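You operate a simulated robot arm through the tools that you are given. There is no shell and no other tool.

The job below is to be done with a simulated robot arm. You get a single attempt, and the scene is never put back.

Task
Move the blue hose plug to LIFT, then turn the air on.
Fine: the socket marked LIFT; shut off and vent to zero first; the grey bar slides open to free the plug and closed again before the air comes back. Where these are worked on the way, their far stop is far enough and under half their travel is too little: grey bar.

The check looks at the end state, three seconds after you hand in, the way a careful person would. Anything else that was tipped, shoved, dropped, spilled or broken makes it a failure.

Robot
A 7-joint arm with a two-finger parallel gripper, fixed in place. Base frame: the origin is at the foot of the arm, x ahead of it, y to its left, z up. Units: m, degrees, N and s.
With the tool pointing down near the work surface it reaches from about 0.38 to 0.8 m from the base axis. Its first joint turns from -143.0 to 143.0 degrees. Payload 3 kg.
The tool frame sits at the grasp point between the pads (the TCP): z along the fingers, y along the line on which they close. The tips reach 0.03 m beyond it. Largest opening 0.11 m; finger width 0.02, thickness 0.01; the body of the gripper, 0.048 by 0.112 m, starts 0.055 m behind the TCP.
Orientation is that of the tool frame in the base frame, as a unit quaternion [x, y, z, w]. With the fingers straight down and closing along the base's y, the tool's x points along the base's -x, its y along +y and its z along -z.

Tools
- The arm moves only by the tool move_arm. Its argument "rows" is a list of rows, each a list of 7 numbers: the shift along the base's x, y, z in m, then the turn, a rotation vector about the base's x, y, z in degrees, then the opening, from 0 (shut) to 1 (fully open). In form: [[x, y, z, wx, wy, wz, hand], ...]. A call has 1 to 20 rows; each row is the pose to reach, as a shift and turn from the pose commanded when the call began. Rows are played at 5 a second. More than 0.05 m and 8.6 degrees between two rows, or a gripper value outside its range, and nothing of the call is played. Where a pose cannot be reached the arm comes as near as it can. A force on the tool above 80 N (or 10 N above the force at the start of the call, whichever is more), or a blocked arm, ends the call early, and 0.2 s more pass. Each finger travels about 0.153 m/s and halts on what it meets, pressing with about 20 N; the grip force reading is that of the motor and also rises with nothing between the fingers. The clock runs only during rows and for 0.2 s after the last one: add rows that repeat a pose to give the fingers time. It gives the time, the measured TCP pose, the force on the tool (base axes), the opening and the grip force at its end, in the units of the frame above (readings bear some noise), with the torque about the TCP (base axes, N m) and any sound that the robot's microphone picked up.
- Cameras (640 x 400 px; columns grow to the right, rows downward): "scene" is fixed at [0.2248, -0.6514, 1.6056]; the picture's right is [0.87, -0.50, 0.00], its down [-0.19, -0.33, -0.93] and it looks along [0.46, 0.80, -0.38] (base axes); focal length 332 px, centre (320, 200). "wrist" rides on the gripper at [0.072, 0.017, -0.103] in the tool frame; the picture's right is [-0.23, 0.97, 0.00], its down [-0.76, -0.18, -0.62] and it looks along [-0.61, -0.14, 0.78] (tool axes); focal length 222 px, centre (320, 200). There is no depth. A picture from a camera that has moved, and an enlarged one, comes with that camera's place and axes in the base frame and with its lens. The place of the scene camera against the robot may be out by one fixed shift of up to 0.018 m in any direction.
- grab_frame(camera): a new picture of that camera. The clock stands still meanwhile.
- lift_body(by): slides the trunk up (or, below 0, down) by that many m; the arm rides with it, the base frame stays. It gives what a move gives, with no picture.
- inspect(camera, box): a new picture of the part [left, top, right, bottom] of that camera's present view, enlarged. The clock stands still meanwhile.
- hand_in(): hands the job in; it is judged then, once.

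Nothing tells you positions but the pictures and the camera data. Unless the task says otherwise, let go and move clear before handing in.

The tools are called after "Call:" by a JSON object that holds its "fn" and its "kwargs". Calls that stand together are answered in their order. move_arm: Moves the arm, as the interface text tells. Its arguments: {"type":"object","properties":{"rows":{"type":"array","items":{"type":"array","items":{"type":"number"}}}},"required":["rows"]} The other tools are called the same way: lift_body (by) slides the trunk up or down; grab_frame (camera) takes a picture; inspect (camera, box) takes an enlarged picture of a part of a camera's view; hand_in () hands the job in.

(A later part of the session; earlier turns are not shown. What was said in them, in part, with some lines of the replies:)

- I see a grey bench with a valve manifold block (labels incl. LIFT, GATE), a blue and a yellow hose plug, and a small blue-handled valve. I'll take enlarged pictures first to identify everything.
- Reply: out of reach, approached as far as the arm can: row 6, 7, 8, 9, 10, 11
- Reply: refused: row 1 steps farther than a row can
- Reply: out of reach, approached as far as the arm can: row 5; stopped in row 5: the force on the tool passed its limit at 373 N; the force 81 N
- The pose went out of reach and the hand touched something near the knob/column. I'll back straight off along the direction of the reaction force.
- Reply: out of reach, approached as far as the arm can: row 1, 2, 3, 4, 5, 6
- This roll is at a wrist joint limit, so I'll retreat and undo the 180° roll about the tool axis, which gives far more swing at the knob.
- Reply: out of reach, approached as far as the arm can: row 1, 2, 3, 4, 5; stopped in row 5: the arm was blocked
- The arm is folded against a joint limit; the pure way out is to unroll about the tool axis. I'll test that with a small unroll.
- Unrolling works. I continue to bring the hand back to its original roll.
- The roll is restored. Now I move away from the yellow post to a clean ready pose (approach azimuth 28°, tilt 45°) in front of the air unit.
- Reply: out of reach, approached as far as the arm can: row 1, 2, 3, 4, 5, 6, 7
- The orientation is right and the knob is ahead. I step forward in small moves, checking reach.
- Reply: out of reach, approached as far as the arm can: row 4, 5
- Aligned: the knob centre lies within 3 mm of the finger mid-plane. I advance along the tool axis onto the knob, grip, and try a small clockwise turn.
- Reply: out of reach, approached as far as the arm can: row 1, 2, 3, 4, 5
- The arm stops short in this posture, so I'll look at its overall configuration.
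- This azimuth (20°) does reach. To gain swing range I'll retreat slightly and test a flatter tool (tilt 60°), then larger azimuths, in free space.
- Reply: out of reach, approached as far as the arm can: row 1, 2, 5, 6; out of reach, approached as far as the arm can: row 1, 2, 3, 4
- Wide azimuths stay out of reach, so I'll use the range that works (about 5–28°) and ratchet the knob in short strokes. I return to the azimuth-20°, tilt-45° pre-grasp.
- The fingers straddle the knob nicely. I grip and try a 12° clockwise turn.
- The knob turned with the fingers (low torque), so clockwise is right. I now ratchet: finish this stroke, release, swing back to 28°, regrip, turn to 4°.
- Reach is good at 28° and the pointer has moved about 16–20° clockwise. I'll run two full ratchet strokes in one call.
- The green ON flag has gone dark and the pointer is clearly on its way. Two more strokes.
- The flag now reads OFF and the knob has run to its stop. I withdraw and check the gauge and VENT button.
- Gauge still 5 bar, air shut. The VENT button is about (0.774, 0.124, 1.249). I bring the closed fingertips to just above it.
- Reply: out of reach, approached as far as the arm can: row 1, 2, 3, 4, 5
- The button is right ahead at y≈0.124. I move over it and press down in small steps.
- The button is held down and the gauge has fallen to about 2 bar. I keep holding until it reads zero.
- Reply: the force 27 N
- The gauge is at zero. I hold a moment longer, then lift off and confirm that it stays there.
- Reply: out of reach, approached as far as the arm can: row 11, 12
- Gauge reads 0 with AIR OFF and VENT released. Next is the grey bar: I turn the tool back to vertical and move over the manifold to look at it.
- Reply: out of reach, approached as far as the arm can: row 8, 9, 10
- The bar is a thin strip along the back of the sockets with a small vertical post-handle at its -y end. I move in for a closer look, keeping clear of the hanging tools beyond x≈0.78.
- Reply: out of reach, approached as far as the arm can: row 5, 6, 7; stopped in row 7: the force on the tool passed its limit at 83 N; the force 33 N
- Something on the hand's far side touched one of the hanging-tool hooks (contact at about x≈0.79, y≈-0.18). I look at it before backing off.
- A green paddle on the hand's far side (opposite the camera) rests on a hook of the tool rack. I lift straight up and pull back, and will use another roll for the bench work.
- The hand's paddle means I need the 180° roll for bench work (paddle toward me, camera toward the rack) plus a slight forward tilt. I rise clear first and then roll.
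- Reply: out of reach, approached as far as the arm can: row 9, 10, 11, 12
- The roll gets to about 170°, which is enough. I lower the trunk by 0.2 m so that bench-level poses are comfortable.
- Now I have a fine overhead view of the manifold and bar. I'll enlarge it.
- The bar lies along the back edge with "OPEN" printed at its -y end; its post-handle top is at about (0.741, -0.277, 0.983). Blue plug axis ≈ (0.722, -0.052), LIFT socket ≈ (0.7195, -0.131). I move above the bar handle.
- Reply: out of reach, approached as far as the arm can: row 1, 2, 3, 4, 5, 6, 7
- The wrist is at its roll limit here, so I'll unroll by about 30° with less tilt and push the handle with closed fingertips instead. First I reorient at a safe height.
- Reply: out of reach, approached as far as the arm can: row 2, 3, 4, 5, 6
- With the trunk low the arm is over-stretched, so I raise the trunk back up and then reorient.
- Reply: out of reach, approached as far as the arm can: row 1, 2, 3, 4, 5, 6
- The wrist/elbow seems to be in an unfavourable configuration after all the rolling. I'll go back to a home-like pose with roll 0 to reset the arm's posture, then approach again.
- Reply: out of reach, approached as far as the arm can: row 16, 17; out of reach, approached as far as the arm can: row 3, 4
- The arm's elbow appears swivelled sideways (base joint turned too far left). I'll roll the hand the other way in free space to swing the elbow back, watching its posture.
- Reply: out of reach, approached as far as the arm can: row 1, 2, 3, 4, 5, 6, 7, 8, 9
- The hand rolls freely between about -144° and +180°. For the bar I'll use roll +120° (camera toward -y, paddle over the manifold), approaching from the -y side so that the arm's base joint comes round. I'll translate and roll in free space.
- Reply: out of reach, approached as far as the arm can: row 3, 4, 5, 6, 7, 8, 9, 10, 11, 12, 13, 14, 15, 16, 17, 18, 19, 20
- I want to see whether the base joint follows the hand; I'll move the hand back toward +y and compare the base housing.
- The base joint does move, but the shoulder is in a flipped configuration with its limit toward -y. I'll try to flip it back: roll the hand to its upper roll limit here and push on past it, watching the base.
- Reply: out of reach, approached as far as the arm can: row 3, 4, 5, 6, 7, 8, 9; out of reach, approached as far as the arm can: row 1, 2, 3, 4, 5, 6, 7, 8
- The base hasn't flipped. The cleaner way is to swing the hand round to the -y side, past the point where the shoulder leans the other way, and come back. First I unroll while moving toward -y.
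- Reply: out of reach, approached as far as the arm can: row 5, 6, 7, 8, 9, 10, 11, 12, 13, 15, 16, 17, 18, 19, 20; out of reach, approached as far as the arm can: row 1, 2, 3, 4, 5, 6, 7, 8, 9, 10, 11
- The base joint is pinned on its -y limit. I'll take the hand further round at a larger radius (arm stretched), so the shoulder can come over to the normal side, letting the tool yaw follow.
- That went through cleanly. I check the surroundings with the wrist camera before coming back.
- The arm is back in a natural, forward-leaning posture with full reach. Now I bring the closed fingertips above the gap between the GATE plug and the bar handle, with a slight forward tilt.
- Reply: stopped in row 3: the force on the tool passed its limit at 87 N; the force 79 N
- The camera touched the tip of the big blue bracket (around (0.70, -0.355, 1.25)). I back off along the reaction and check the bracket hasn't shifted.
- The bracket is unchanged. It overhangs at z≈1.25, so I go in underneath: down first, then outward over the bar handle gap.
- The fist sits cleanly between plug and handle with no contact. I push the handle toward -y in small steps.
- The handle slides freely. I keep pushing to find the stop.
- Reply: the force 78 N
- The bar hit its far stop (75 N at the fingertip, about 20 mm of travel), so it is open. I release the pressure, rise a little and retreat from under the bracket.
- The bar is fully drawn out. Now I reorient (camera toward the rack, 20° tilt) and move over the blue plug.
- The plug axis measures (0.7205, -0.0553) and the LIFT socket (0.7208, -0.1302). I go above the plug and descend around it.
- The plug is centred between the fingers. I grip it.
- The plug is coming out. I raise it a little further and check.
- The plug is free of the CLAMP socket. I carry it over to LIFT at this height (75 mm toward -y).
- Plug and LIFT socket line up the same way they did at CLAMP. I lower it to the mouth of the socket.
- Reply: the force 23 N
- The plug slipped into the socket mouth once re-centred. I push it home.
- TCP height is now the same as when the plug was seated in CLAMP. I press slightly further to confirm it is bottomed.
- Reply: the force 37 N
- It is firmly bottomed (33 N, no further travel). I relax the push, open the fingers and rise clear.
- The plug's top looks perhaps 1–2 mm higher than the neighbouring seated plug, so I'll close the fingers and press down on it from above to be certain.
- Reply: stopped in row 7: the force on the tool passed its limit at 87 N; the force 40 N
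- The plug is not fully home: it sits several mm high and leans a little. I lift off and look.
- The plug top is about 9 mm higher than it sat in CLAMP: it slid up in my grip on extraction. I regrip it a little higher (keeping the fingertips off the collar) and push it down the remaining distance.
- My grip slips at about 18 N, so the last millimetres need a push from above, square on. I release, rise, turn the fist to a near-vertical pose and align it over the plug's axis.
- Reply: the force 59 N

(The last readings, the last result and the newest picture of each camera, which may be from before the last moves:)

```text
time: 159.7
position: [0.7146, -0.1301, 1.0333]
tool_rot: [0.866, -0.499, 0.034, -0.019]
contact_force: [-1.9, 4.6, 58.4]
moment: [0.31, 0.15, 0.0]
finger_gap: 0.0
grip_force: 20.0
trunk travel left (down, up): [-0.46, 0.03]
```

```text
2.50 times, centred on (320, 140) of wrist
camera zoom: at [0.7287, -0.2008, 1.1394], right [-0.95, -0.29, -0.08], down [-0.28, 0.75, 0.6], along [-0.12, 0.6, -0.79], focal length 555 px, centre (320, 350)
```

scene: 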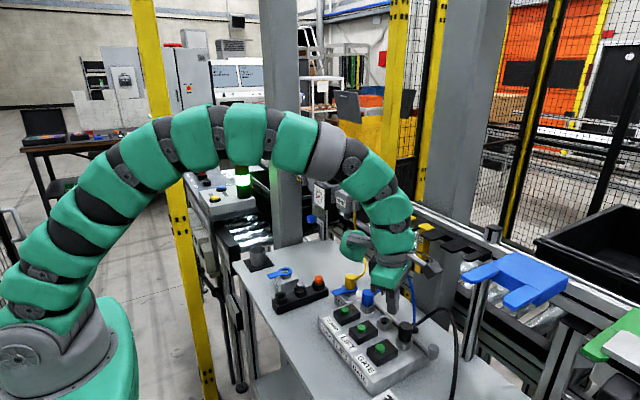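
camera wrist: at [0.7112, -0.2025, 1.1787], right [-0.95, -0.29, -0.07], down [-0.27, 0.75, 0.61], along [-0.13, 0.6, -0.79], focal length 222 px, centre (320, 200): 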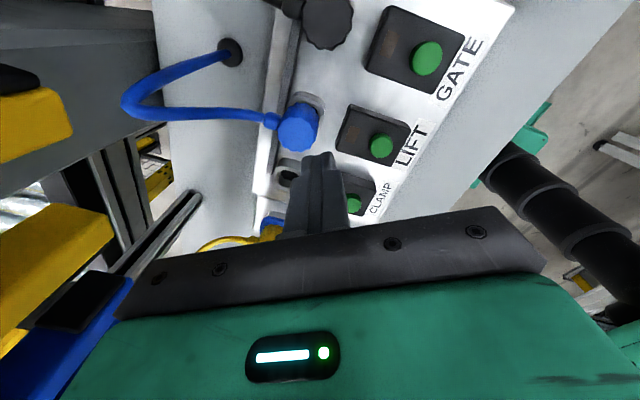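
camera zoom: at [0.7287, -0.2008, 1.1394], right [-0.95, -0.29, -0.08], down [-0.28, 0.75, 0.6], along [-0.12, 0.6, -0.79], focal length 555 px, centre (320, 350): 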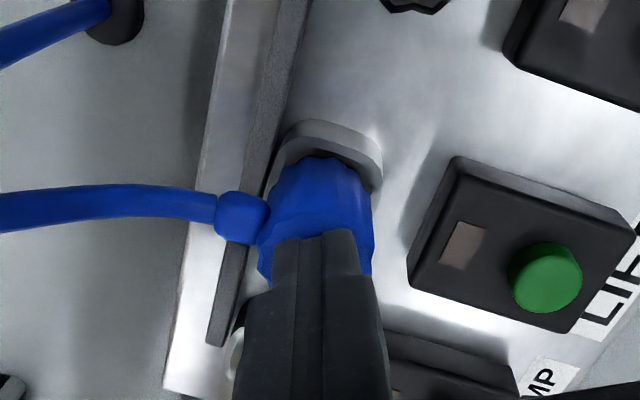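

Call:
{"fn": "move_arm", "kwargs": {"rows": [[0, 0, 0.01, 0, 0, 0, 0], [0, 0, 0.03, 0, 0, 0, 0], [-0.02, 0, 0.05, 0, 0, 0, 0], [-0.05, 0, 0.055, 0, 0, 0, 0], [-0.05, 0, 0.055, 0, 0, 0, 0]]}}

Call:
{"fn": "inspect", "kwargs": {"camera": "scene", "box": [378, 300, 418, 325]}}

Call:
{"fn": "inspect", "kwargs": {"camera": "scene", "box": [395, 315, 435, 345]}}

```text
time: 160.9
position: [0.6649, -0.1323, 1.0853]
tool_rot: [0.866, -0.499, 0.03, -0.017]
contact_force: [-0.5, 0.8, 1.0]
moment: [-0.01, -0.03, 0.0]
finger_gap: 0.0002
grip_force: 20.6
trunk travel left (down, up): [-0.46, 0.03]
```

```text
16.00 times, centred on (398, 312) of scene
camera zoom: at [0.2248, -0.6514, 1.6056], right [0.87, -0.5, 0.0], down [-0.19, -0.33, -0.93], along [0.46, 0.8, -0.38], focal length 5311 px, centre (-928, -1600)
```

zoom: 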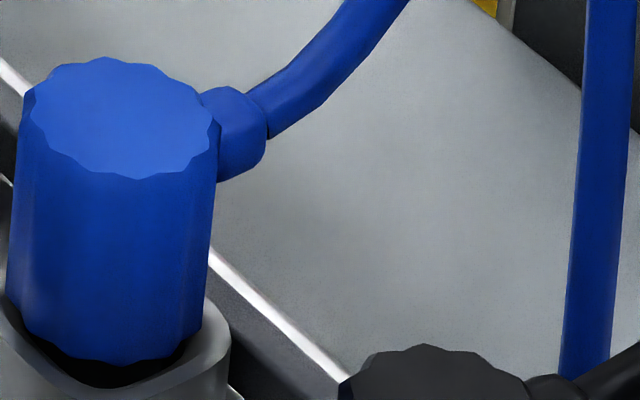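

```text
13.33 times, centred on (415, 330) of scene
camera zoom: at [0.2248, -0.6514, 1.6056], right [0.87, -0.5, 0.0], down [-0.19, -0.33, -0.93], along [0.46, 0.8, -0.38], focal length 4426 px, centre (-947, -1533)
```

zoom: 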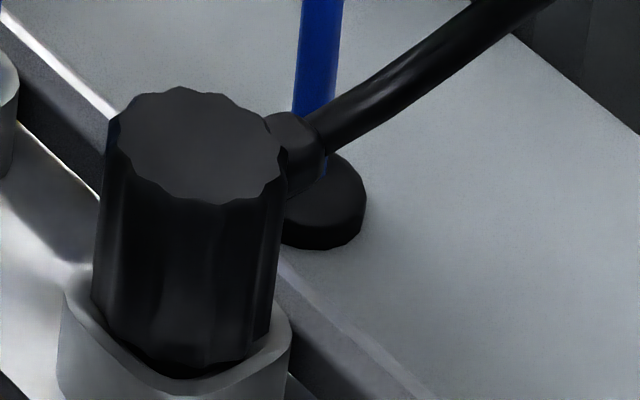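

Call:
{"fn": "inspect", "kwargs": {"camera": "wrist", "box": [180, 20, 340, 180]}}

Call:
{"fn": "grab_frame", "kwargs": {"camera": "wrist"}}

```text
2.50 times, centred on (260, 100) of wrist
camera zoom: at [0.6795, -0.203, 1.1897], right [-0.95, -0.29, -0.07], down [-0.27, 0.75, 0.61], along [-0.13, 0.6, -0.79], focal length 555 px, centre (470, 450)
```

zoom: 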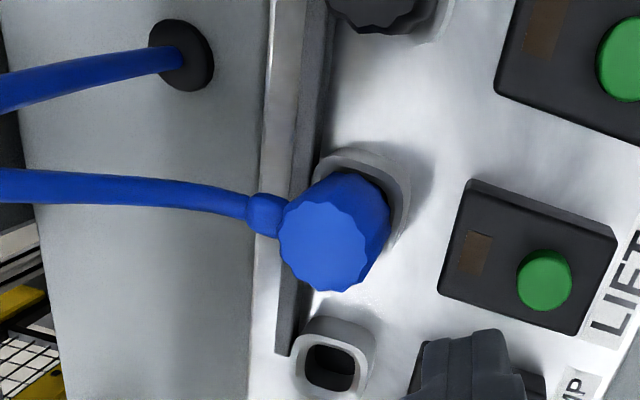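

```text
taken
camera wrist: at [0.6795, -0.203, 1.1897], right [-0.95, -0.29, -0.07], down [-0.27, 0.75, 0.61], along [-0.13, 0.6, -0.79], focal length 222 px, centre (320, 200)
```

wrist: 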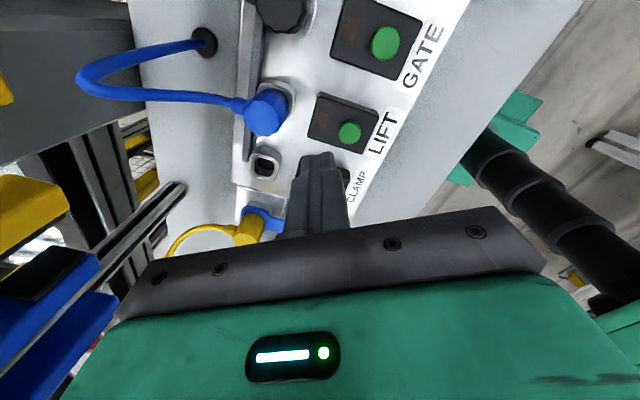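

By the fixed camera the plug's top is now at the same height as it originally had in CLAMP (within about 1 mm), and 58 N does not move it, so it is seated. Next I close the bar: I reorient to straddle the handle, leaning back from the blue bracket.

Call:
{"fn": "move_arm", "kwargs": {"rows": [[-0.006, -0.025, 0.0, -2.35, -1.6, 4.9, 0.2], [-0.012, -0.05, -0.005, -4.7, -3.2, 9.75, 0.4], [-0.018, -0.08, -0.012, -7.0, -4.8, 14.6, 0.5], [-0.022, -0.105, -0.02, -9.4, -6.4, 19.5, 0.5], [-0.025, -0.125, -0.03, -11.7, -8.04, 24.35, 0.5], [-0.025, -0.14, -0.035, -11.7, -8.04, 24.35, 0.5], [-0.025, -0.14, -0.035, -11.7, -8.04, 24.35, 0.5]]}}

Call:
{"fn": "grab_frame", "kwargs": {"camera": "wrist"}}

Call:
{"fn": "inspect", "kwargs": {"camera": "scene", "box": [340, 220, 500, 360]}}

```text
time: 162.5
position: [0.6414, -0.2711, 1.0499]
tool_rot: [0.945, -0.297, 0.136, 0.03]
contact_force: [0.2, -0.6, 0.0]
moment: [0.0, 0.01, -0.03]
finger_gap: 0.0549
grip_force: 0.1
trunk travel left (down, up): [-0.46, 0.03]
```

```text
taken
camera wrist: at [0.6636, -0.311, 1.1693], right [-0.73, -0.67, -0.09], down [-0.65, 0.65, 0.4], along [-0.21, 0.35, -0.91], focal length 222 px, centre (320, 200)
```

wrist: 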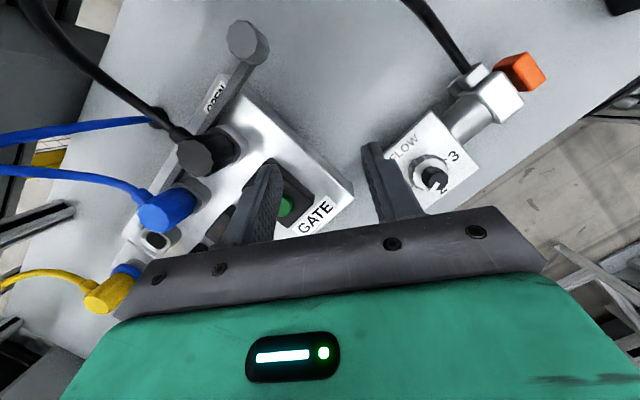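

```text
2.86 times, centred on (420, 290) of scene
camera zoom: at [0.2248, -0.6514, 1.6056], right [0.87, -0.5, 0.0], down [-0.19, -0.33, -0.93], along [0.46, 0.8, -0.38], focal length 948 px, centre (34, -57)
```

zoom: 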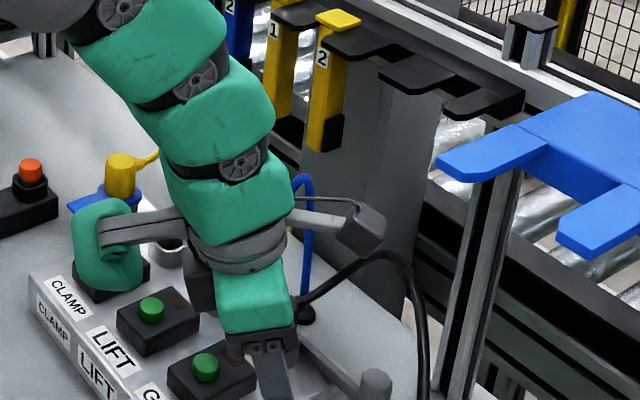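

Call:
{"fn": "move_arm", "kwargs": {"rows": [[0.03, -0.007, -0.005, 0, 0, 0, 0.5], [0.06, -0.014, -0.01, 0, 0, 0, 0.5], [0.0971, -0.0212, -0.012, 0, 0, 0, 0.5], [0.0971, -0.0212, -0.026, 0, 0, 0, 0.5], [0.0971, -0.0212, -0.04, 0, 0, 0, 0.5], [0.0971, -0.0212, -0.05, 0, 0, 0, 0.5], [0.0971, -0.0212, -0.05, 0, 0, 0, 0.5]]}}

Call:
{"fn": "grab_frame", "kwargs": {"camera": "wrist"}}

Call:
{"fn": "inspect", "kwargs": {"camera": "scene", "box": [370, 270, 470, 360]}}

```text
time: 164.1
position: [0.7379, -0.2916, 0.9985]
tool_rot: [0.944, -0.298, 0.136, 0.029]
contact_force: [0.4, 0.5, -0.3]
moment: [-0.01, 0.02, 0.03]
finger_gap: 0.0548
grip_force: 0.1
trunk travel left (down, up): [-0.46, 0.03]
```

```text
taken
camera wrist: at [0.7612, -0.3314, 1.1175], right [-0.73, -0.67, -0.09], down [-0.65, 0.65, 0.4], along [-0.21, 0.35, -0.91], focal length 222 px, centre (320, 200)
```

wrist: 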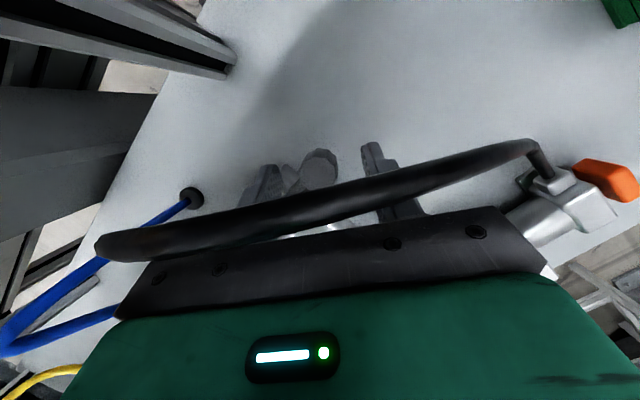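

```text
4.44 times, centred on (420, 315) of scene
camera zoom: at [0.2248, -0.6514, 1.6056], right [0.87, -0.5, 0.0], down [-0.19, -0.33, -0.93], along [0.46, 0.8, -0.38], focal length 1475 px, centre (-124, -311)
```

zoom: 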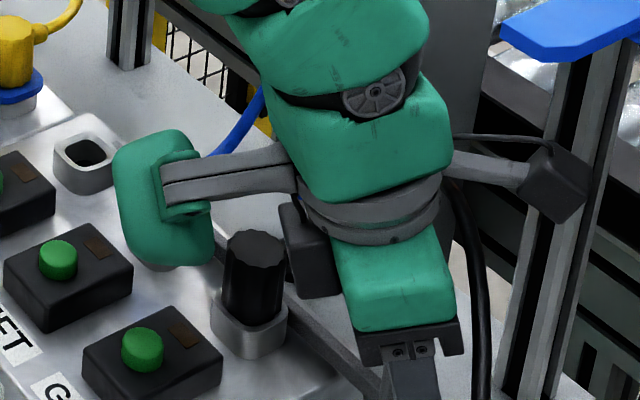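

The handle is between the fingers. I grip it and slide it toward +y to close the bar.

Call:
{"fn": "move_arm", "kwargs": {"rows": [[0, 0, 0, 0, 0, 0, 0.25], [0, 0, 0, 0, 0, 0, 0], [0, 0, 0, 0, 0, 0, 0], [0, 0.003, 0, 0, 0, 0, 0], [0, 0.006, 0, 0, 0, 0, 0], [0, 0.009, 0, 0, 0, 0, 0], [0, 0.012, 0, 0, 0, 0, 0], [0, 0.012, 0, 0, 0, 0, 0]]}}

Call:
{"fn": "grab_frame", "kwargs": {"camera": "wrist"}}

```text
time: 165.9
position: [0.7387, -0.2804, 0.9973]
tool_rot: [0.944, -0.298, 0.137, 0.029]
contact_force: [4.8, -0.6, 2.4]
moment: [-0.77, 0.1, 0.02]
finger_gap: 0.0236
grip_force: 45.4
trunk travel left (down, up): [-0.46, 0.03]
```

```text
taken
camera wrist: at [0.7614, -0.3197, 1.1176], right [-0.73, -0.67, -0.09], down [-0.65, 0.65, 0.39], along [-0.21, 0.35, -0.91], focal length 222 px, centre (320, 200)
```

wrist: 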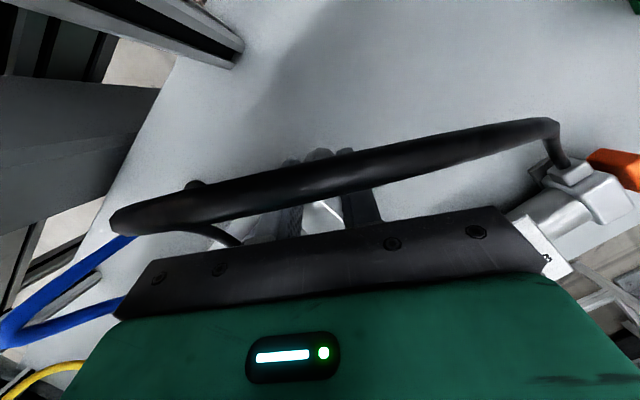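

It slides freely with the handle gripped. I continue to the closed stop.

Call:
{"fn": "move_arm", "kwargs": {"rows": [[0, 0.003, 0, 0, 0, 0, 0], [0, 0.006, 0, 0, 0, 0, 0], [0, 0.009, 0, 0, 0, 0, 0], [0, 0.012, 0, 0, 0, 0, 0], [0, 0.014, 0, 0, 0, 0, 0], [0, 0.014, 0, 0, 0, 0, 0]]}}

Call:
{"fn": "inspect", "kwargs": {"camera": "scene", "box": [370, 270, 470, 360]}}

```text
time: 167.3
position: [0.7392, -0.2722, 0.9987]
tool_rot: [0.944, -0.3, 0.135, 0.029]
contact_force: [4.5, -45.4, -11.9]
moment: [-2.01, -0.09, -0.07]
finger_gap: 0.0236
grip_force: 45.0
trunk travel left (down, up): [-0.46, 0.03]
```

```text
4.44 times, centred on (420, 315) of scene
camera zoom: at [0.2248, -0.6514, 1.6056], right [0.87, -0.5, 0.0], down [-0.19, -0.33, -0.93], along [0.46, 0.8, -0.38], focal length 1475 px, centre (-124, -311)
```

zoom: 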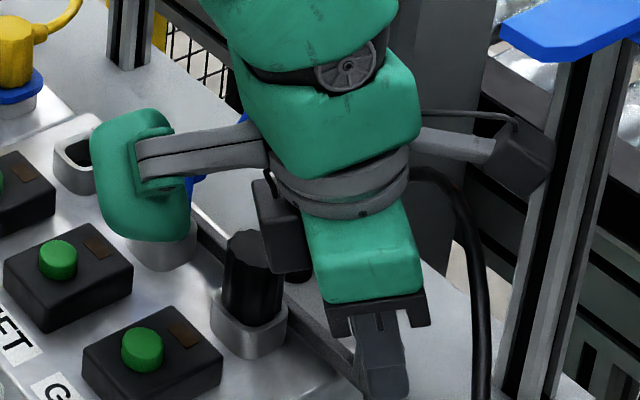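

The bar has run 19–20 mm back to its closed stop. I relax, release the handle, and withdraw under the bracket.

Call:
{"fn": "move_arm", "kwargs": {"rows": [[0, -0.005, 0, 0, 0, 0, 0], [0, -0.005, 0, 0, 0, 0, 0.3], [0, -0.005, 0, 0, 0, 0, 0.5], [0, -0.005, 0.0, 0, 0, 0, 0.5], [0, -0.005, 0.02, 0, 0, 0, 0.5], [-0.01, -0.003, 0.04, 0, 0, 0, 0.5], [-0.045, 0.0, 0.05, 0, 0, 0, 0.5], [-0.08, 0.01, 0.055, 0, 0, 0, 0.5], [-0.11, 0.02, 0.08, 0, 0, 0, 0.5], [-0.13, 0.03, 0.11, 0, 0, 0, 0.5], [-0.13, 0.03, 0.11, 0, 0, 0, 0.5]]}}

Call:
{"fn": "inspect", "kwargs": {"camera": "scene", "box": [340, 280, 460, 370]}}

Call:
{"fn": "grab_frame", "kwargs": {"camera": "wrist"}}

```text
time: 169.7
position: [0.6082, -0.2352, 1.109]
tool_rot: [0.945, -0.297, 0.137, 0.028]
contact_force: [-0.8, 0.1, -0.1]
moment: [0.03, 0.0, -0.03]
finger_gap: 0.0549
grip_force: 0.0
trunk travel left (down, up): [-0.46, 0.03]
```

```text
4.44 times, centred on (400, 325) of scene
camera zoom: at [0.2248, -0.6514, 1.6056], right [0.87, -0.5, 0.0], down [-0.19, -0.33, -0.93], along [0.46, 0.8, -0.38], focal length 1475 px, centre (-36, -356)
```

zoom: 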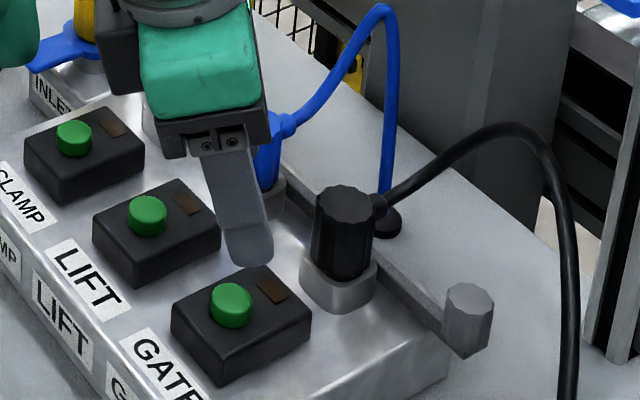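

```text
taken
camera wrist: at [0.6304, -0.2748, 1.2279], right [-0.73, -0.67, -0.09], down [-0.65, 0.65, 0.39], along [-0.21, 0.35, -0.91], focal length 222 px, centre (320, 200)
```

wrist: 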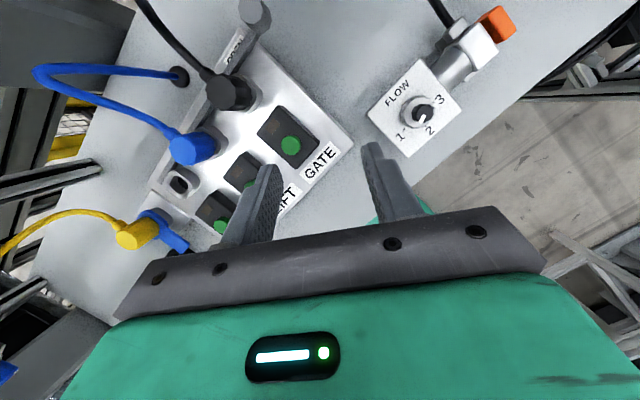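

The bar handle is back at its original place, the plug is in LIFT. Now for the air: I rise and unroll to the orientation that worked for the AIR knob, moving back toward +y.

Call:
{"fn": "move_arm", "kwargs": {"rows": [[-0.01, 0.0, 0.035, 1.93, -1.11, -7.76, 0.5], [-0.02, 0.005, 0.07, 3.86, -2.22, -15.5, 0.5], [-0.03, 0.01, 0.105, 5.78, -3.32, -23.3, 0.5], [-0.04, 0.015, 0.14, 7.71, -4.43, -31.0, 0.5], [-0.05, 0.02, 0.175, 9.64, -5.54, -38.8, 0.5], [-0.05, 0.045, 0.195, 11.57, -6.65, -46.5, 0.5], [-0.05, 0.07, 0.215, 13.5, -7.76, -54.3, 0.5], [-0.05, 0.095, 0.23, 15.42, -8.86, -62.1, 0.5], [-0.05, 0.12, 0.24, 17.35, -9.97, -69.8, 0.5], [-0.05, 0.145, 0.25, 19.28, -11.08, -77.6, 0.5], [-0.05, 0.17, 0.255, 21.2, -12.19, -85.3, 0.5], [-0.05, 0.195, 0.26, 23.1, -13.3, -93.1, 0.5], [-0.05, 0.22, 0.265, 25.1, -14.4, -100.9, 0.5], [-0.05, 0.245, 0.27, 27.0, -15.5, -108.6, 0.5], [-0.05, 0.27, 0.27, 28.9, -16.6, -116.4, 0.5], [-0.05, 0.295, 0.27, 30.8, -17.7, -124.1, 0.5], [-0.05, 0.32, 0.27, 32.8, -18.8, -131.9, 0.5], [-0.05, 0.335, 0.27, 34.7, -19.9, -139.6, 0.5], [-0.05, 0.335, 0.27, 34.7, -19.9, -139.6, 0.5]]}}

Call:
{"fn": "grab_frame", "kwargs": {"camera": "scene"}}

```text
time: 173.7
position: [0.5573, 0.1001, 1.3781]
tool_rot: [0.002, 0.99, -0.07, 0.12]
contact_force: [0.1, 0.0, -0.3]
moment: [-0.04, 0.01, 0.02]
finger_gap: 0.055
grip_force: 0.1
trunk travel left (down, up): [-0.46, 0.03]
```

```text
taken
```

scene: 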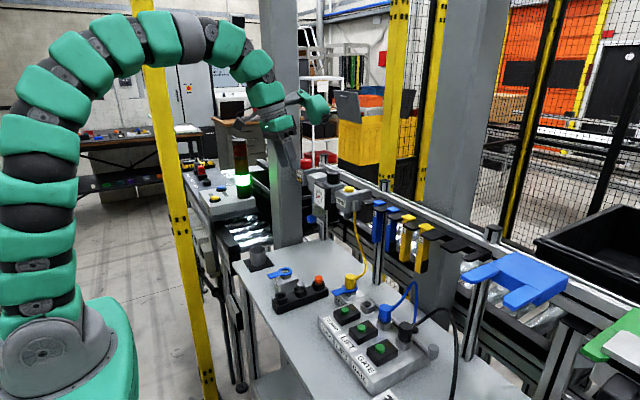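

Arm posture is good. Before restoring air I take a clear look at the manifold.

Call:
{"fn": "inspect", "kwargs": {"camera": "scene", "box": [340, 280, 460, 370]}}

Call:
{"fn": "inspect", "kwargs": {"camera": "scene", "box": [370, 285, 430, 330]}}

Call:
{"fn": "inspect", "kwargs": {"camera": "scene", "box": [290, 150, 410, 230]}}

```text
4.44 times, centred on (400, 325) of scene
camera zoom: at [0.2248, -0.6514, 1.6056], right [0.87, -0.5, 0.0], down [-0.19, -0.33, -0.93], along [0.46, 0.8, -0.38], focal length 1475 px, centre (-36, -356)
```

zoom: 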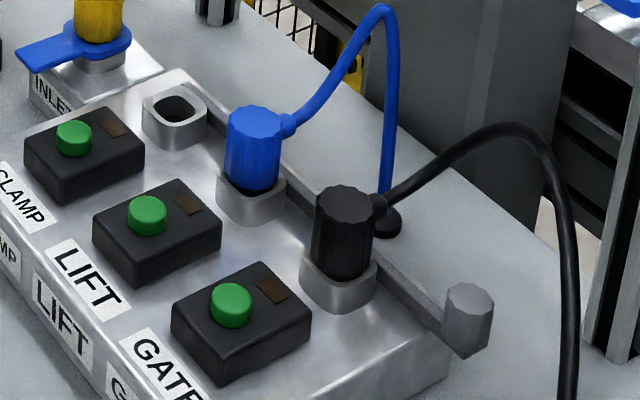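

```text
8.89 times, centred on (400, 308) of scene
camera zoom: at [0.2248, -0.6514, 1.6056], right [0.87, -0.5, 0.0], down [-0.19, -0.33, -0.93], along [0.46, 0.8, -0.38], focal length 2950 px, centre (-391, -756)
```

zoom: 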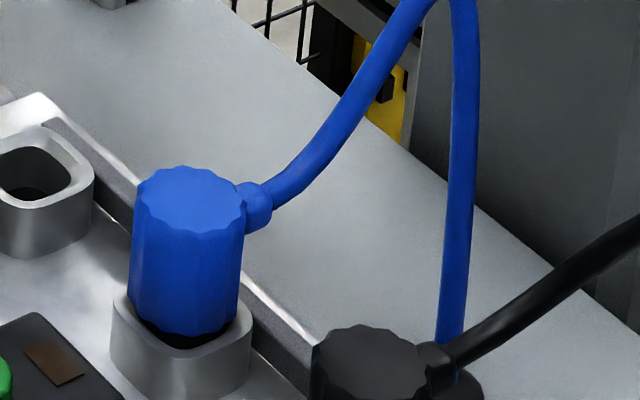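

```text
5.00 times, centred on (350, 190) of scene
camera zoom: at [0.2248, -0.6514, 1.6056], right [0.87, -0.5, 0.0], down [-0.19, -0.33, -0.93], along [0.46, 0.8, -0.38], focal length 1660 px, centre (170, 250)
```

zoom: 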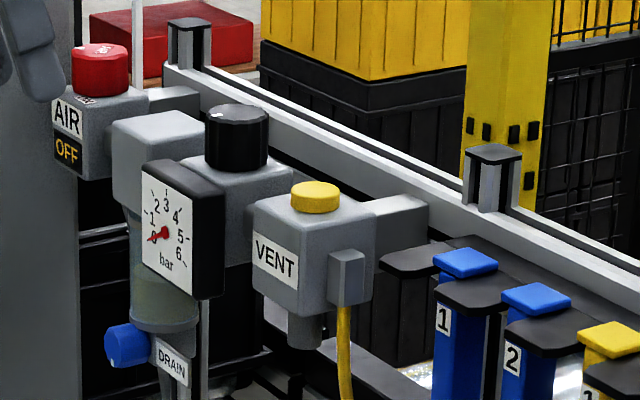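

Call:
{"fn": "inspect", "kwargs": {"camera": "scene", "box": [310, 270, 450, 390]}}

```text
3.33 times, centred on (380, 330) of scene
camera zoom: at [0.2248, -0.6514, 1.6056], right [0.87, -0.5, 0.0], down [-0.19, -0.33, -0.93], along [0.46, 0.8, -0.38], focal length 1106 px, centre (120, -233)
```

zoom: 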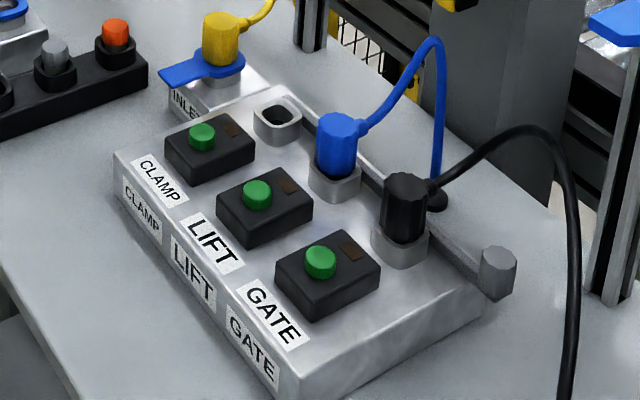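

All is as it should be: plug in LIFT, bar closed, AIR OFF, 0 bar. I raise the trunk to the top and move to the AIR knob's ready pose.

Call:
{"fn": "lift_body", "kwargs": {"by": 0.03}}

Call:
{"fn": "move_arm", "kwargs": {"rows": [[0.01, 0.03, -0.005, 2.13, -4.93, 3.8, 0.59], [0.02, 0.06, -0.01, 4.27, -9.87, 7.6, 0.59], [0.035, 0.09, -0.015, 6.4, -14.8, 11.4, 0.59], [0.05, 0.12, -0.02, 8.53, -19.7, 15.2, 0.59], [0.065, 0.15, -0.025, 10.67, -24.7, 19.0, 0.59], [0.083, 0.18, -0.03, 12.8, -29.6, 22.8, 0.59], [0.083, 0.18, -0.03, 12.8, -29.6, 22.8, 0.59]]}}

Call:
{"fn": "grab_frame", "kwargs": {"camera": "wrist"}}

Call:
{"fn": "grab_frame", "kwargs": {"camera": "scene"}}

```text
time: 174.5
position: [0.558, 0.1014, 1.4088]
tool_rot: [0.002, 0.99, -0.07, 0.12]
contact_force: [-0.5, 0.1, -0.1]
moment: [0.02, 0.02, -0.01]
finger_gap: 0.0552
grip_force: 0.1
trunk travel left (down, up): [-0.49, 0.0]
```

```text
time: 176.1
position: [0.6428, 0.2814, 1.3775]
tool_rot: [-0.161, 0.91, 0.066, 0.377]
contact_force: [-0.3, 0.5, -1.1]
moment: [-0.01, 0.0, 0.0]
finger_gap: 0.065
grip_force: 0.1
trunk travel left (down, up): [-0.49, 0.0]
```

```text
taken
camera wrist: at [0.5202, 0.2532, 1.3998], right [-0.18, 0.97, 0.16], down [0.15, -0.13, 0.98], along [0.97, 0.2, -0.12], focal length 222 px, centre (320, 200)
```

wrist: 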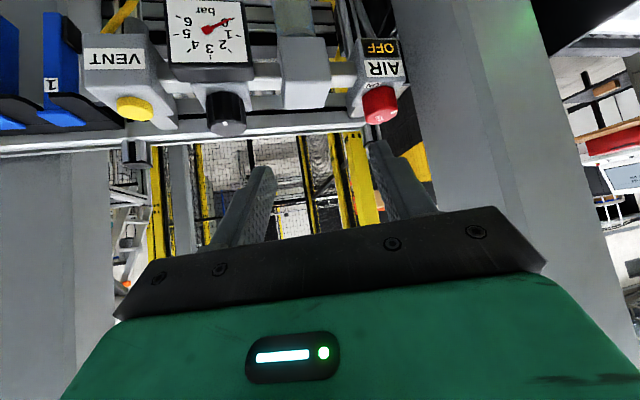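

```text
taken
```

scene: 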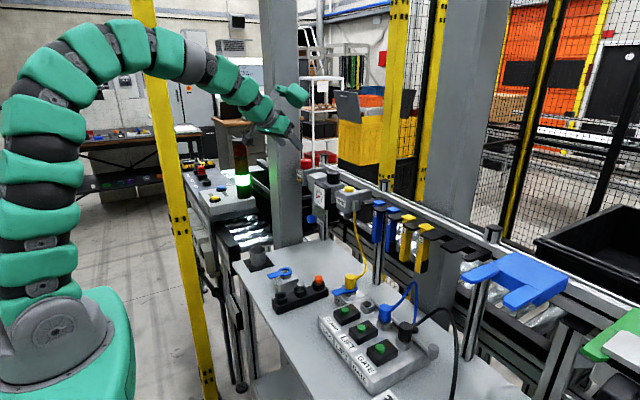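

Call:
{"fn": "move_arm", "kwargs": {"rows": [[0.018, 0.03, -0.012, 0, 0, -4, 0.59], [0.036, 0.06, -0.026, 0, 0, -8, 0.59], [0.054, 0.09, -0.042, 0, 0, -12, 0.59], [0.0718, 0.118, -0.0604, 0, 0, -15, 0.59], [0.0718, 0.118, -0.0604, 0, 0, -15, 0.59]]}}

Call:
{"fn": "inspect", "kwargs": {"camera": "wrist", "box": [220, 50, 420, 210]}}

```text
time: 177.3
position: [0.7135, 0.3969, 1.3183]
tool_rot: [-0.04, 0.922, 0.016, 0.384]
contact_force: [0.2, 0.2, -0.5]
moment: [-0.02, -0.06, 0.02]
finger_gap: 0.0648
grip_force: 0.2
trunk travel left (down, up): [-0.49, 0.0]
```

```text
2.50 times, centred on (320, 130) of wrist
camera zoom: at [0.589, 0.403, 1.3397], right [0.07, 0.98, 0.16], down [0.11, -0.17, 0.98], along [0.99, -0.06, -0.12], focal length 555 px, centre (320, 375)
```

zoom: 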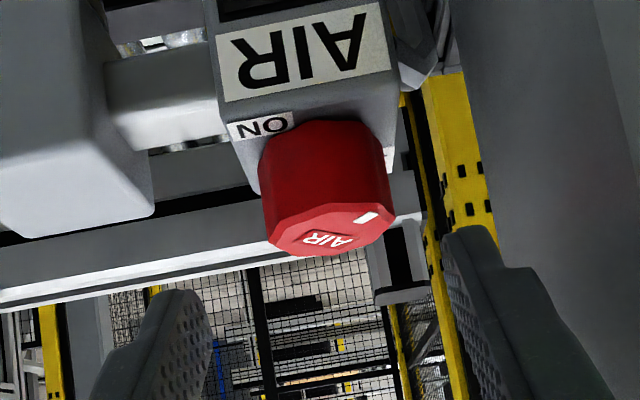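

Alignment is good. I advance onto the knob with open fingers and test the swing to 50°.

Call:
{"fn": "move_arm", "kwargs": {"rows": [[0.012, 0.0015, -0.012, 0, 0, 0, 0.59], [0.025, 0.003, -0.025, 0, 0, 0, 0.59], [0.036, 0.0045, -0.036, 0, 0, 0, 0.59], [0.0425, 0.0052, -0.0432, 0, 0, 0, 0.59], [0.0428, 0.0036, -0.0432, 0, 0, 7.5, 0.59], [0.0432, 0.002, -0.0432, 0, 0, 15, 0.59], [0.0439, 0.0004, -0.0432, 0, 0, 22.5, 0.59], [0.0447, -0.001, -0.0432, 0, 0, 30, 0.59], [0.0447, -0.001, -0.0432, 0, 0, 30, 0.59]]}}

Call:
{"fn": "inspect", "kwargs": {"camera": "wrist", "box": [220, 50, 420, 210]}}

```text
time: 179.3
position: [0.7572, 0.3972, 1.2755]
tool_rot: [-0.278, 0.881, 0.115, 0.365]
contact_force: [0.0, 0.0, -0.9]
moment: [0.01, 0.0, 0.02]
finger_gap: 0.0647
grip_force: 0.2
trunk travel left (down, up): [-0.49, 0.0]
```

```text
2.50 times, centred on (320, 130) of wrist
camera zoom: at [0.6461, 0.339, 1.2975], right [-0.43, 0.89, 0.16], down [0.18, -0.09, 0.98], along [0.89, 0.45, -0.12], focal length 555 px, centre (320, 375)
```

zoom: 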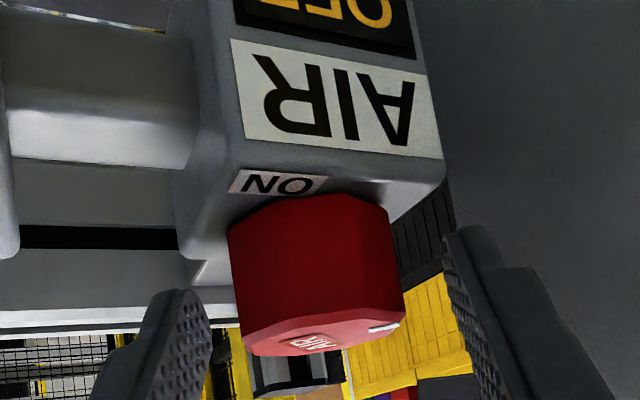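

Call:
{"fn": "move_arm", "kwargs": {"rows": [[0.001, -0.0013, 0, 0, 0, 7.5, 0.59], [0.0022, -0.0024, 0, 0, 0, 15, 0.59], [0.0022, -0.0024, 0, 0, 0, 15, 0.59]]}}

Call:
{"fn": "inspect", "kwargs": {"camera": "scene", "box": [270, 130, 370, 210]}}

```text
time: 180.1
position: [0.7589, 0.3932, 1.2756]
tool_rot: [-0.391, 0.837, 0.163, 0.346]
contact_force: [0.1, 0.1, -0.4]
moment: [0.0, 0.04, 0.03]
finger_gap: 0.0651
grip_force: 0.1
trunk travel left (down, up): [-0.49, 0.0]
```

```text
5.00 times, centred on (320, 170) of scene
camera zoom: at [0.2248, -0.6514, 1.6056], right [0.87, -0.5, 0.0], down [-0.19, -0.33, -0.93], along [0.46, 0.8, -0.38], focal length 1660 px, centre (320, 350)
```

zoom: 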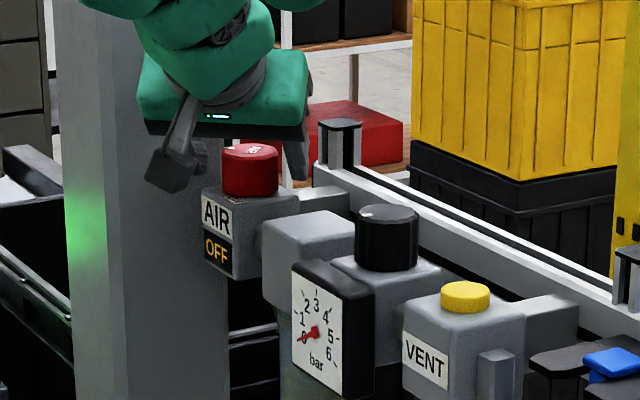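

The full 5°–50° swing is reachable. I go back to 5°, grip, and turn the knob counter-clockwise.

Call:
{"fn": "move_arm", "kwargs": {"rows": [[-0.0012, 0.0011, 0, 0, 0, -7.5, 0.59], [-0.0022, 0.0024, 0, 0, 0, -15, 0.59], [-0.0031, 0.0039, 0, 0, 0, -22.5, 0.59], [-0.0038, 0.0054, 0, 0, 0, -30, 0.59], [-0.0042, 0.007, 0, 0, 0, -37.5, 0.59], [-0.0045, 0.0086, 0, 0, 0, -45, 0.59], [-0.0045, 0.0086, 0, 0, 0, -45, 0.2], [-0.0045, 0.0086, 0, 0, 0, -45, 0], [-0.0045, 0.0086, 0, 0, 0, -45, 0], [-0.0042, 0.007, 0, 0, 0, -37.5, 0], [-0.0038, 0.0054, 0, 0, 0, -30, 0], [-0.0031, 0.0039, 0, 0, 0, -22.5, 0], [-0.0022, 0.0024, 0, 0, 0, -15, 0], [-0.0012, 0.0011, 0, 0, 0, -7.5, 0], [0, 0, 0, 0, 0, 0, 0], [0, 0, 0, 0, 0, 0, 0], [0, 0, 0, 0, 0, 0, 0.59], [0, 0, 0, 0, 0, 0, 0.59]]}}

Call:
{"fn": "inspect", "kwargs": {"camera": "scene", "box": [290, 150, 350, 190]}}

Call:
{"fn": "inspect", "kwargs": {"camera": "wrist", "box": [220, 50, 420, 210]}}

```text
time: 183.9
position: [0.7591, 0.3932, 1.273]
tool_rot: [-0.39, 0.837, 0.161, 0.347]
contact_force: [0.5, 0.0, -0.6]
moment: [0.0, 0.03, 0.02]
finger_gap: 0.0649
grip_force: 0.1
trunk travel left (down, up): [-0.49, 0.0]
```

```text
10.00 times, centred on (320, 170) of scene
camera zoom: at [0.2248, -0.6514, 1.6056], right [0.87, -0.5, 0.0], down [-0.19, -0.33, -0.93], along [0.46, 0.8, -0.38], focal length 3319 px, centre (320, 500)
```

zoom: 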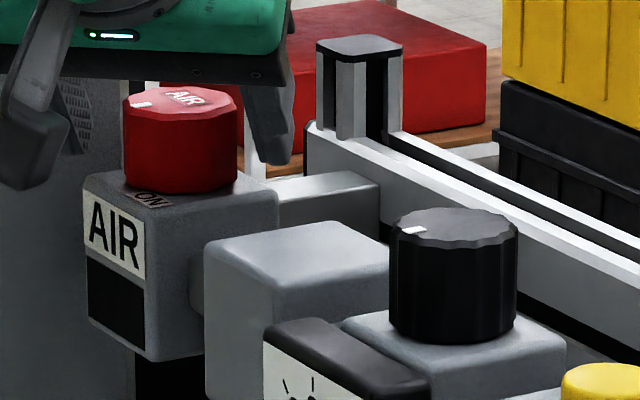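

```text
2.50 times, centred on (320, 130) of wrist
camera zoom: at [0.6664, 0.3101, 1.296], right [-0.64, 0.75, 0.16], down [0.2, -0.04, 0.98], along [0.74, 0.66, -0.12], focal length 555 px, centre (320, 375)
```

zoom: 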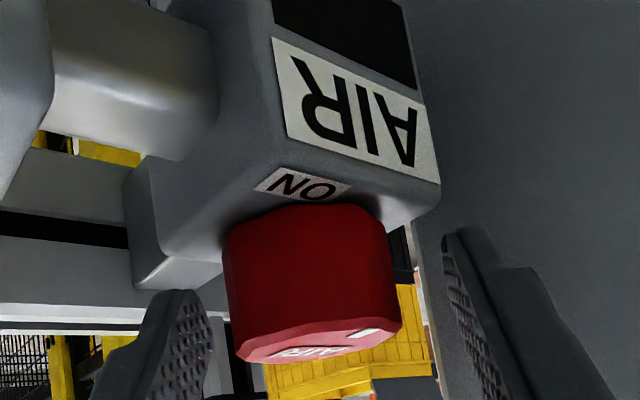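

The knob moved part way (flag blank, between OFF and ON). Another stroke.

Call:
{"fn": "move_arm", "kwargs": {"rows": [[-0.0012, 0.0011, 0, 0, 0, -7.5, 0.59], [-0.0022, 0.0024, 0, 0, 0, -15, 0.59], [-0.0031, 0.0039, 0, 0, 0, -22.5, 0.59], [-0.0038, 0.0054, 0, 0, 0, -30, 0.59], [-0.0042, 0.007, 0, 0, 0, -37.5, 0.59], [-0.0045, 0.0086, 0, 0, 0, -45, 0.59], [-0.0045, 0.0086, 0, 0, 0, -45, 0.2], [-0.0045, 0.0086, 0, 0, 0, -45, 0], [-0.0045, 0.0086, 0, 0, 0, -45, 0], [-0.0042, 0.007, 0, 0, 0, -37.5, 0], [-0.0038, 0.0054, 0, 0, 0, -30, 0], [-0.0031, 0.0039, 0, 0, 0, -22.5, 0], [-0.0022, 0.0024, 0, 0, 0, -15, 0], [-0.0012, 0.0011, 0, 0, 0, -7.5, 0], [0, 0, 0, 0, 0, 0, 0], [0, 0, 0, 0, 0, 0, 0], [0, 0, 0, 0, 0, 0, 0.59], [0, 0, 0, 0, 0, 0, 0.59]]}}

Call:
{"fn": "inspect", "kwargs": {"camera": "scene", "box": [290, 150, 350, 190]}}

Call:
{"fn": "inspect", "kwargs": {"camera": "wrist", "box": [220, 50, 420, 210]}}

```text
time: 187.7
position: [0.7597, 0.3943, 1.2745]
tool_rot: [-0.39, 0.838, 0.161, 0.346]
contact_force: [0.3, -0.5, 0.3]
moment: [0.02, -0.02, -0.02]
finger_gap: 0.0651
grip_force: 0.1
trunk travel left (down, up): [-0.49, 0.0]
```

```text
10.00 times, centred on (320, 170) of scene
camera zoom: at [0.2248, -0.6514, 1.6056], right [0.87, -0.5, 0.0], down [-0.19, -0.33, -0.93], along [0.46, 0.8, -0.38], focal length 3319 px, centre (320, 500)
```

zoom: 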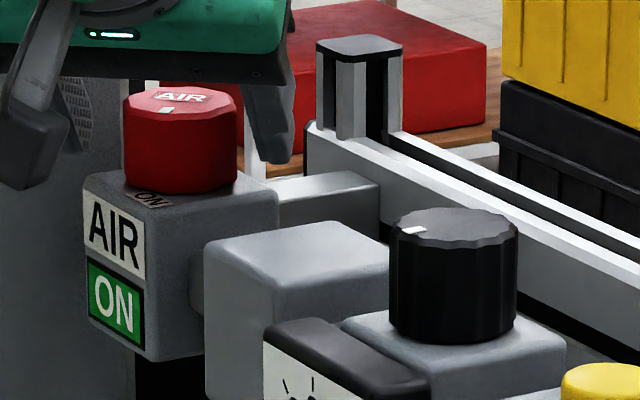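

```text
2.50 times, centred on (320, 130) of wrist
camera zoom: at [0.6664, 0.3099, 1.2962], right [-0.64, 0.75, 0.16], down [0.2, -0.04, 0.98], along [0.74, 0.66, -0.12], focal length 555 px, centre (320, 375)
```

zoom: 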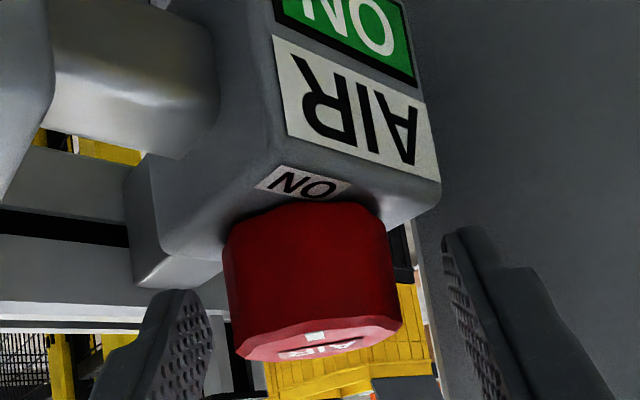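

The flag reads ON and the pointer is back where it started. I check the gauge and do a short extra stroke to make sure the knob is on its stop.

Call:
{"fn": "move_arm", "kwargs": {"rows": [[-0.0012, 0.0011, 0, 0, 0, -7.5, 0.59], [-0.0022, 0.0024, 0, 0, 0, -15, 0.59], [-0.0031, 0.0039, 0, 0, 0, -22.5, 0.59], [-0.0031, 0.0039, 0, 0, 0, -22.5, 0.2], [-0.0031, 0.0039, 0, 0, 0, -22.5, 0], [-0.0031, 0.0039, 0, 0, 0, -22.5, 0], [-0.0022, 0.0024, 0, 0, 0, -15, 0], [-0.0012, 0.0011, 0, 0, 0, -7.5, 0], [0, 0, 0, 0, 0, 0, 0], [0, 0, 0, 0, 0, 0, 0.59], [0, 0, 0, 0, 0, 0, 0.59]]}}

Call:
{"fn": "inspect", "kwargs": {"camera": "scene", "box": [290, 150, 350, 190]}}

Call:
{"fn": "inspect", "kwargs": {"camera": "scene", "box": [290, 150, 410, 230]}}

```text
time: 190.1
position: [0.7588, 0.395, 1.2751]
tool_rot: [-0.391, 0.836, 0.163, 0.347]
contact_force: [0.0, -0.2, 0.6]
moment: [0.05, -0.02, 0.02]
finger_gap: 0.065
grip_force: 0.1
trunk travel left (down, up): [-0.49, 0.0]
```

```text
10.00 times, centred on (320, 170) of scene
camera zoom: at [0.2248, -0.6514, 1.6056], right [0.87, -0.5, 0.0], down [-0.19, -0.33, -0.93], along [0.46, 0.8, -0.38], focal length 3319 px, centre (320, 500)
```

zoom: 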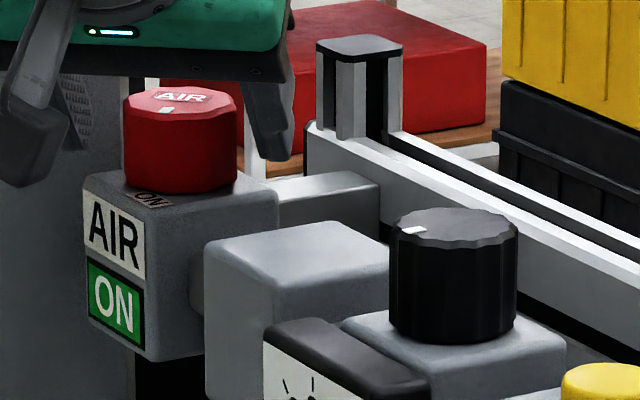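

```text
5.00 times, centred on (350, 190) of scene
camera zoom: at [0.2248, -0.6514, 1.6056], right [0.87, -0.5, 0.0], down [-0.19, -0.33, -0.93], along [0.46, 0.8, -0.38], focal length 1660 px, centre (170, 250)
```

zoom: 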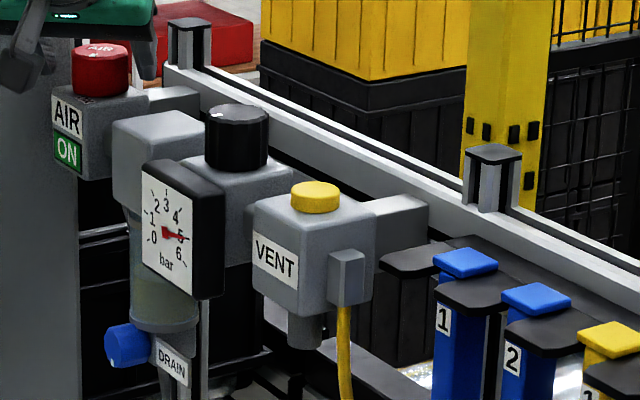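

Gauge is back at 5 bar with AIR ON. I withdraw the hand from the knob and move clear.

Call:
{"fn": "move_arm", "kwargs": {"rows": [[-0.009, -0.011, 0.014, 0, 0, 0, 0.59], [-0.018, -0.022, 0.028, 0, 0, 0, 0.59], [-0.032, -0.038, 0.05, 0, 0, 0, 0.59], [-0.05, -0.06, 0.07, 0, 0, -5, 0.59], [-0.07, -0.085, 0.09, 0, 0, -10, 0.59], [-0.09, -0.11, 0.1, 0, 0, -15, 0.59], [-0.11, -0.135, 0.11, 0, 0, -20, 0.59], [-0.11, -0.135, 0.11, 0, 0, -20, 0.59]]}}

Call:
{"fn": "grab_frame", "kwargs": {"camera": "scene"}}

Call:
{"fn": "inspect", "kwargs": {"camera": "scene", "box": [310, 270, 450, 390]}}

Call:
{"fn": "grab_frame", "kwargs": {"camera": "wrist"}}

```text
time: 191.9
position: [0.6513, 0.2608, 1.3843]
tool_rot: [-0.24, 0.892, 0.1, 0.371]
contact_force: [-0.1, -0.2, -0.2]
moment: [0.0, -0.01, -0.01]
finger_gap: 0.065
grip_force: 0.0
trunk travel left (down, up): [-0.49, 0.0]
```

```text
taken
```

scene: 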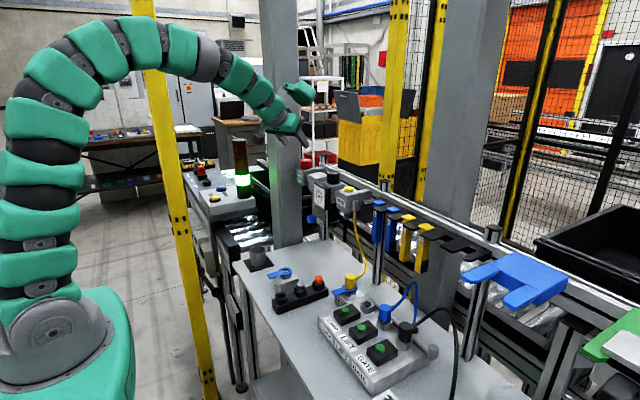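

```text
3.33 times, centred on (380, 330) of scene
camera zoom: at [0.2248, -0.6514, 1.6056], right [0.87, -0.5, 0.0], down [-0.19, -0.33, -0.93], along [0.46, 0.8, -0.38], focal length 1106 px, centre (120, -233)
```

zoom: 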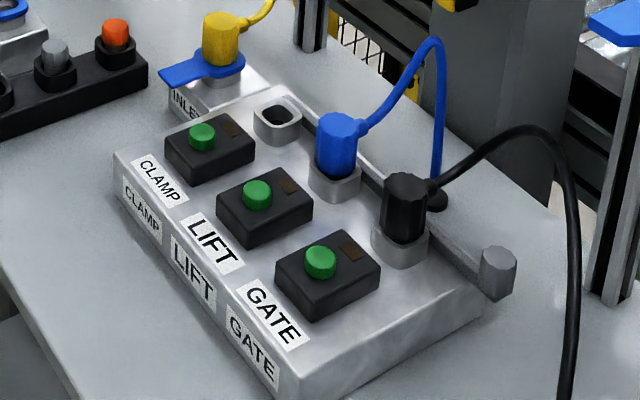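

```text
taken
camera wrist: at [0.5349, 0.2125, 1.4074], right [-0.35, 0.92, 0.16], down [0.17, -0.11, 0.98], along [0.92, 0.37, -0.12], focal length 222 px, centre (320, 200)
```

wrist: 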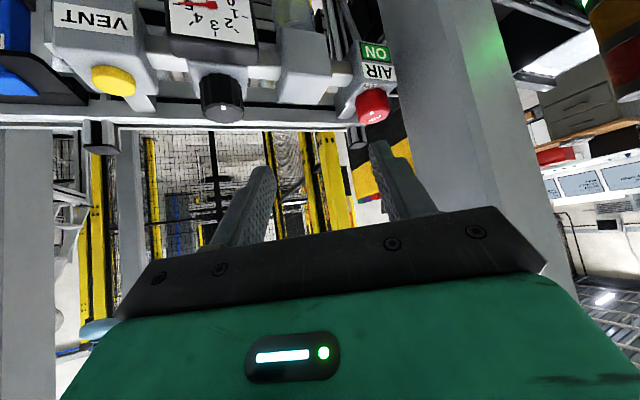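

Everything is in order: blue plug in LIFT, bar closed, AIR ON at 5 bar, VENT released, the rack and bracket untouched. I retreat a little further and then hand in.

Call:
{"fn": "move_arm", "kwargs": {"rows": [[-0.02, -0.02, 0.01, 0, 2, 0, 0.59], [-0.04, -0.045, 0.02, 0, 4, 0, 0.59], [-0.06, -0.07, 0.03, 0, 6, 0, 0.59], [-0.08, -0.09, 0.035, 0, 8, 0, 0.59], [-0.08, -0.09, 0.035, 0, 8, 0, 0.59]]}}

Call:
{"fn": "inspect", "kwargs": {"camera": "scene", "box": [290, 150, 410, 230]}}

Call:
{"fn": "grab_frame", "kwargs": {"camera": "scene"}}

```text
time: 193.1
position: [0.5678, 0.1688, 1.42]
tool_rot: [-0.231, 0.916, 0.115, 0.307]
contact_force: [0.1, -0.8, 0.5]
moment: [0.04, -0.01, 0.01]
finger_gap: 0.0649
grip_force: 0.1
trunk travel left (down, up): [-0.49, 0.0]
```

```text
5.00 times, centred on (350, 190) of scene
camera zoom: at [0.2248, -0.6514, 1.6056], right [0.87, -0.5, 0.0], down [-0.19, -0.33, -0.93], along [0.46, 0.8, -0.38], focal length 1660 px, centre (170, 250)
```

zoom: 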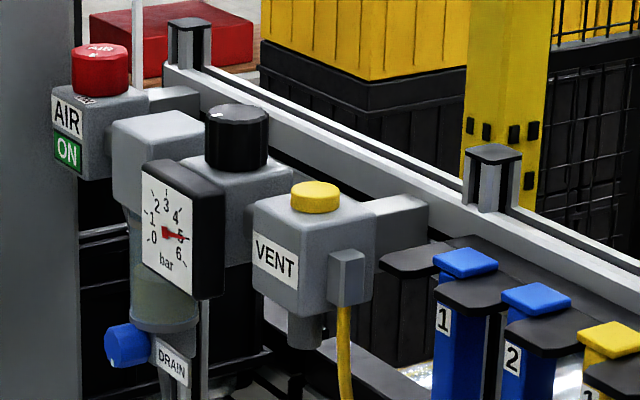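

```text
taken
```

scene: 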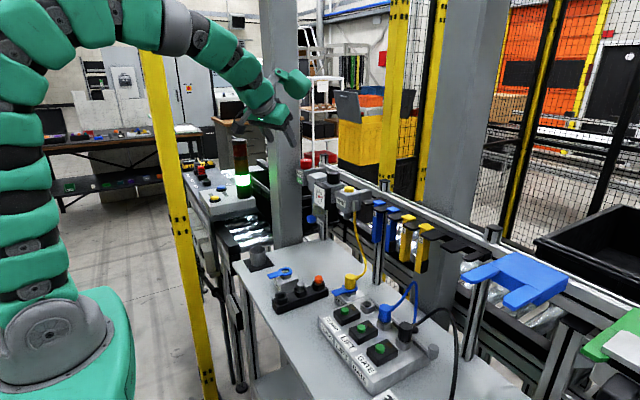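

The arm is clear and the scene matches the goal: plug in LIFT, bar closed, AIR ON with 5 bar on the gauge, nothing else moved. I hand the job in.

Call:
{"fn": "hand_in", "kwargs": {}}

```text
The job is handed in.
```

The blue plug is in the LIFT socket, the grey bar is closed again, and the air is on at 5 bar. I've handed the job in; no result has come back yet.

- **Air off and vented:** I turned the AIR knob to OFF and held VENT until the gauge read zero. It stayed at zero after I let go.
- **Bar:** I pushed it open to its far stop, about 20 mm. After moving the plug I slid it back to its closed stop. The handle is back where it started.
- **Plug:** I pulled it from CLAMP and pushed it into LIFT. Pressing down on it with 58 N did not move it. Its top is at about the same height it had in CLAMP, to within roughly 2 mm. I judged that as fully seated, but I couldn't confirm it more exactly than that.
- **Air on:** The AIR flag reads ON, the gauge is back at 5 bar, and the plug stayed in place.

I also had some unplanned contacts:

- **Near the AIR knob and column:** one hard knock, peaking at 373 N.
- **Tool rack:** the paddle on the hand rested briefly on one of the hooks.
- **Blue bracket:** the hand's camera touched its tip.
- **Blue plug:** one downward press stopped at 87 N and tilted the plug. It stood upright again once I let go.

I checked the pictures after each of these and saw nothing shifted or damaged.
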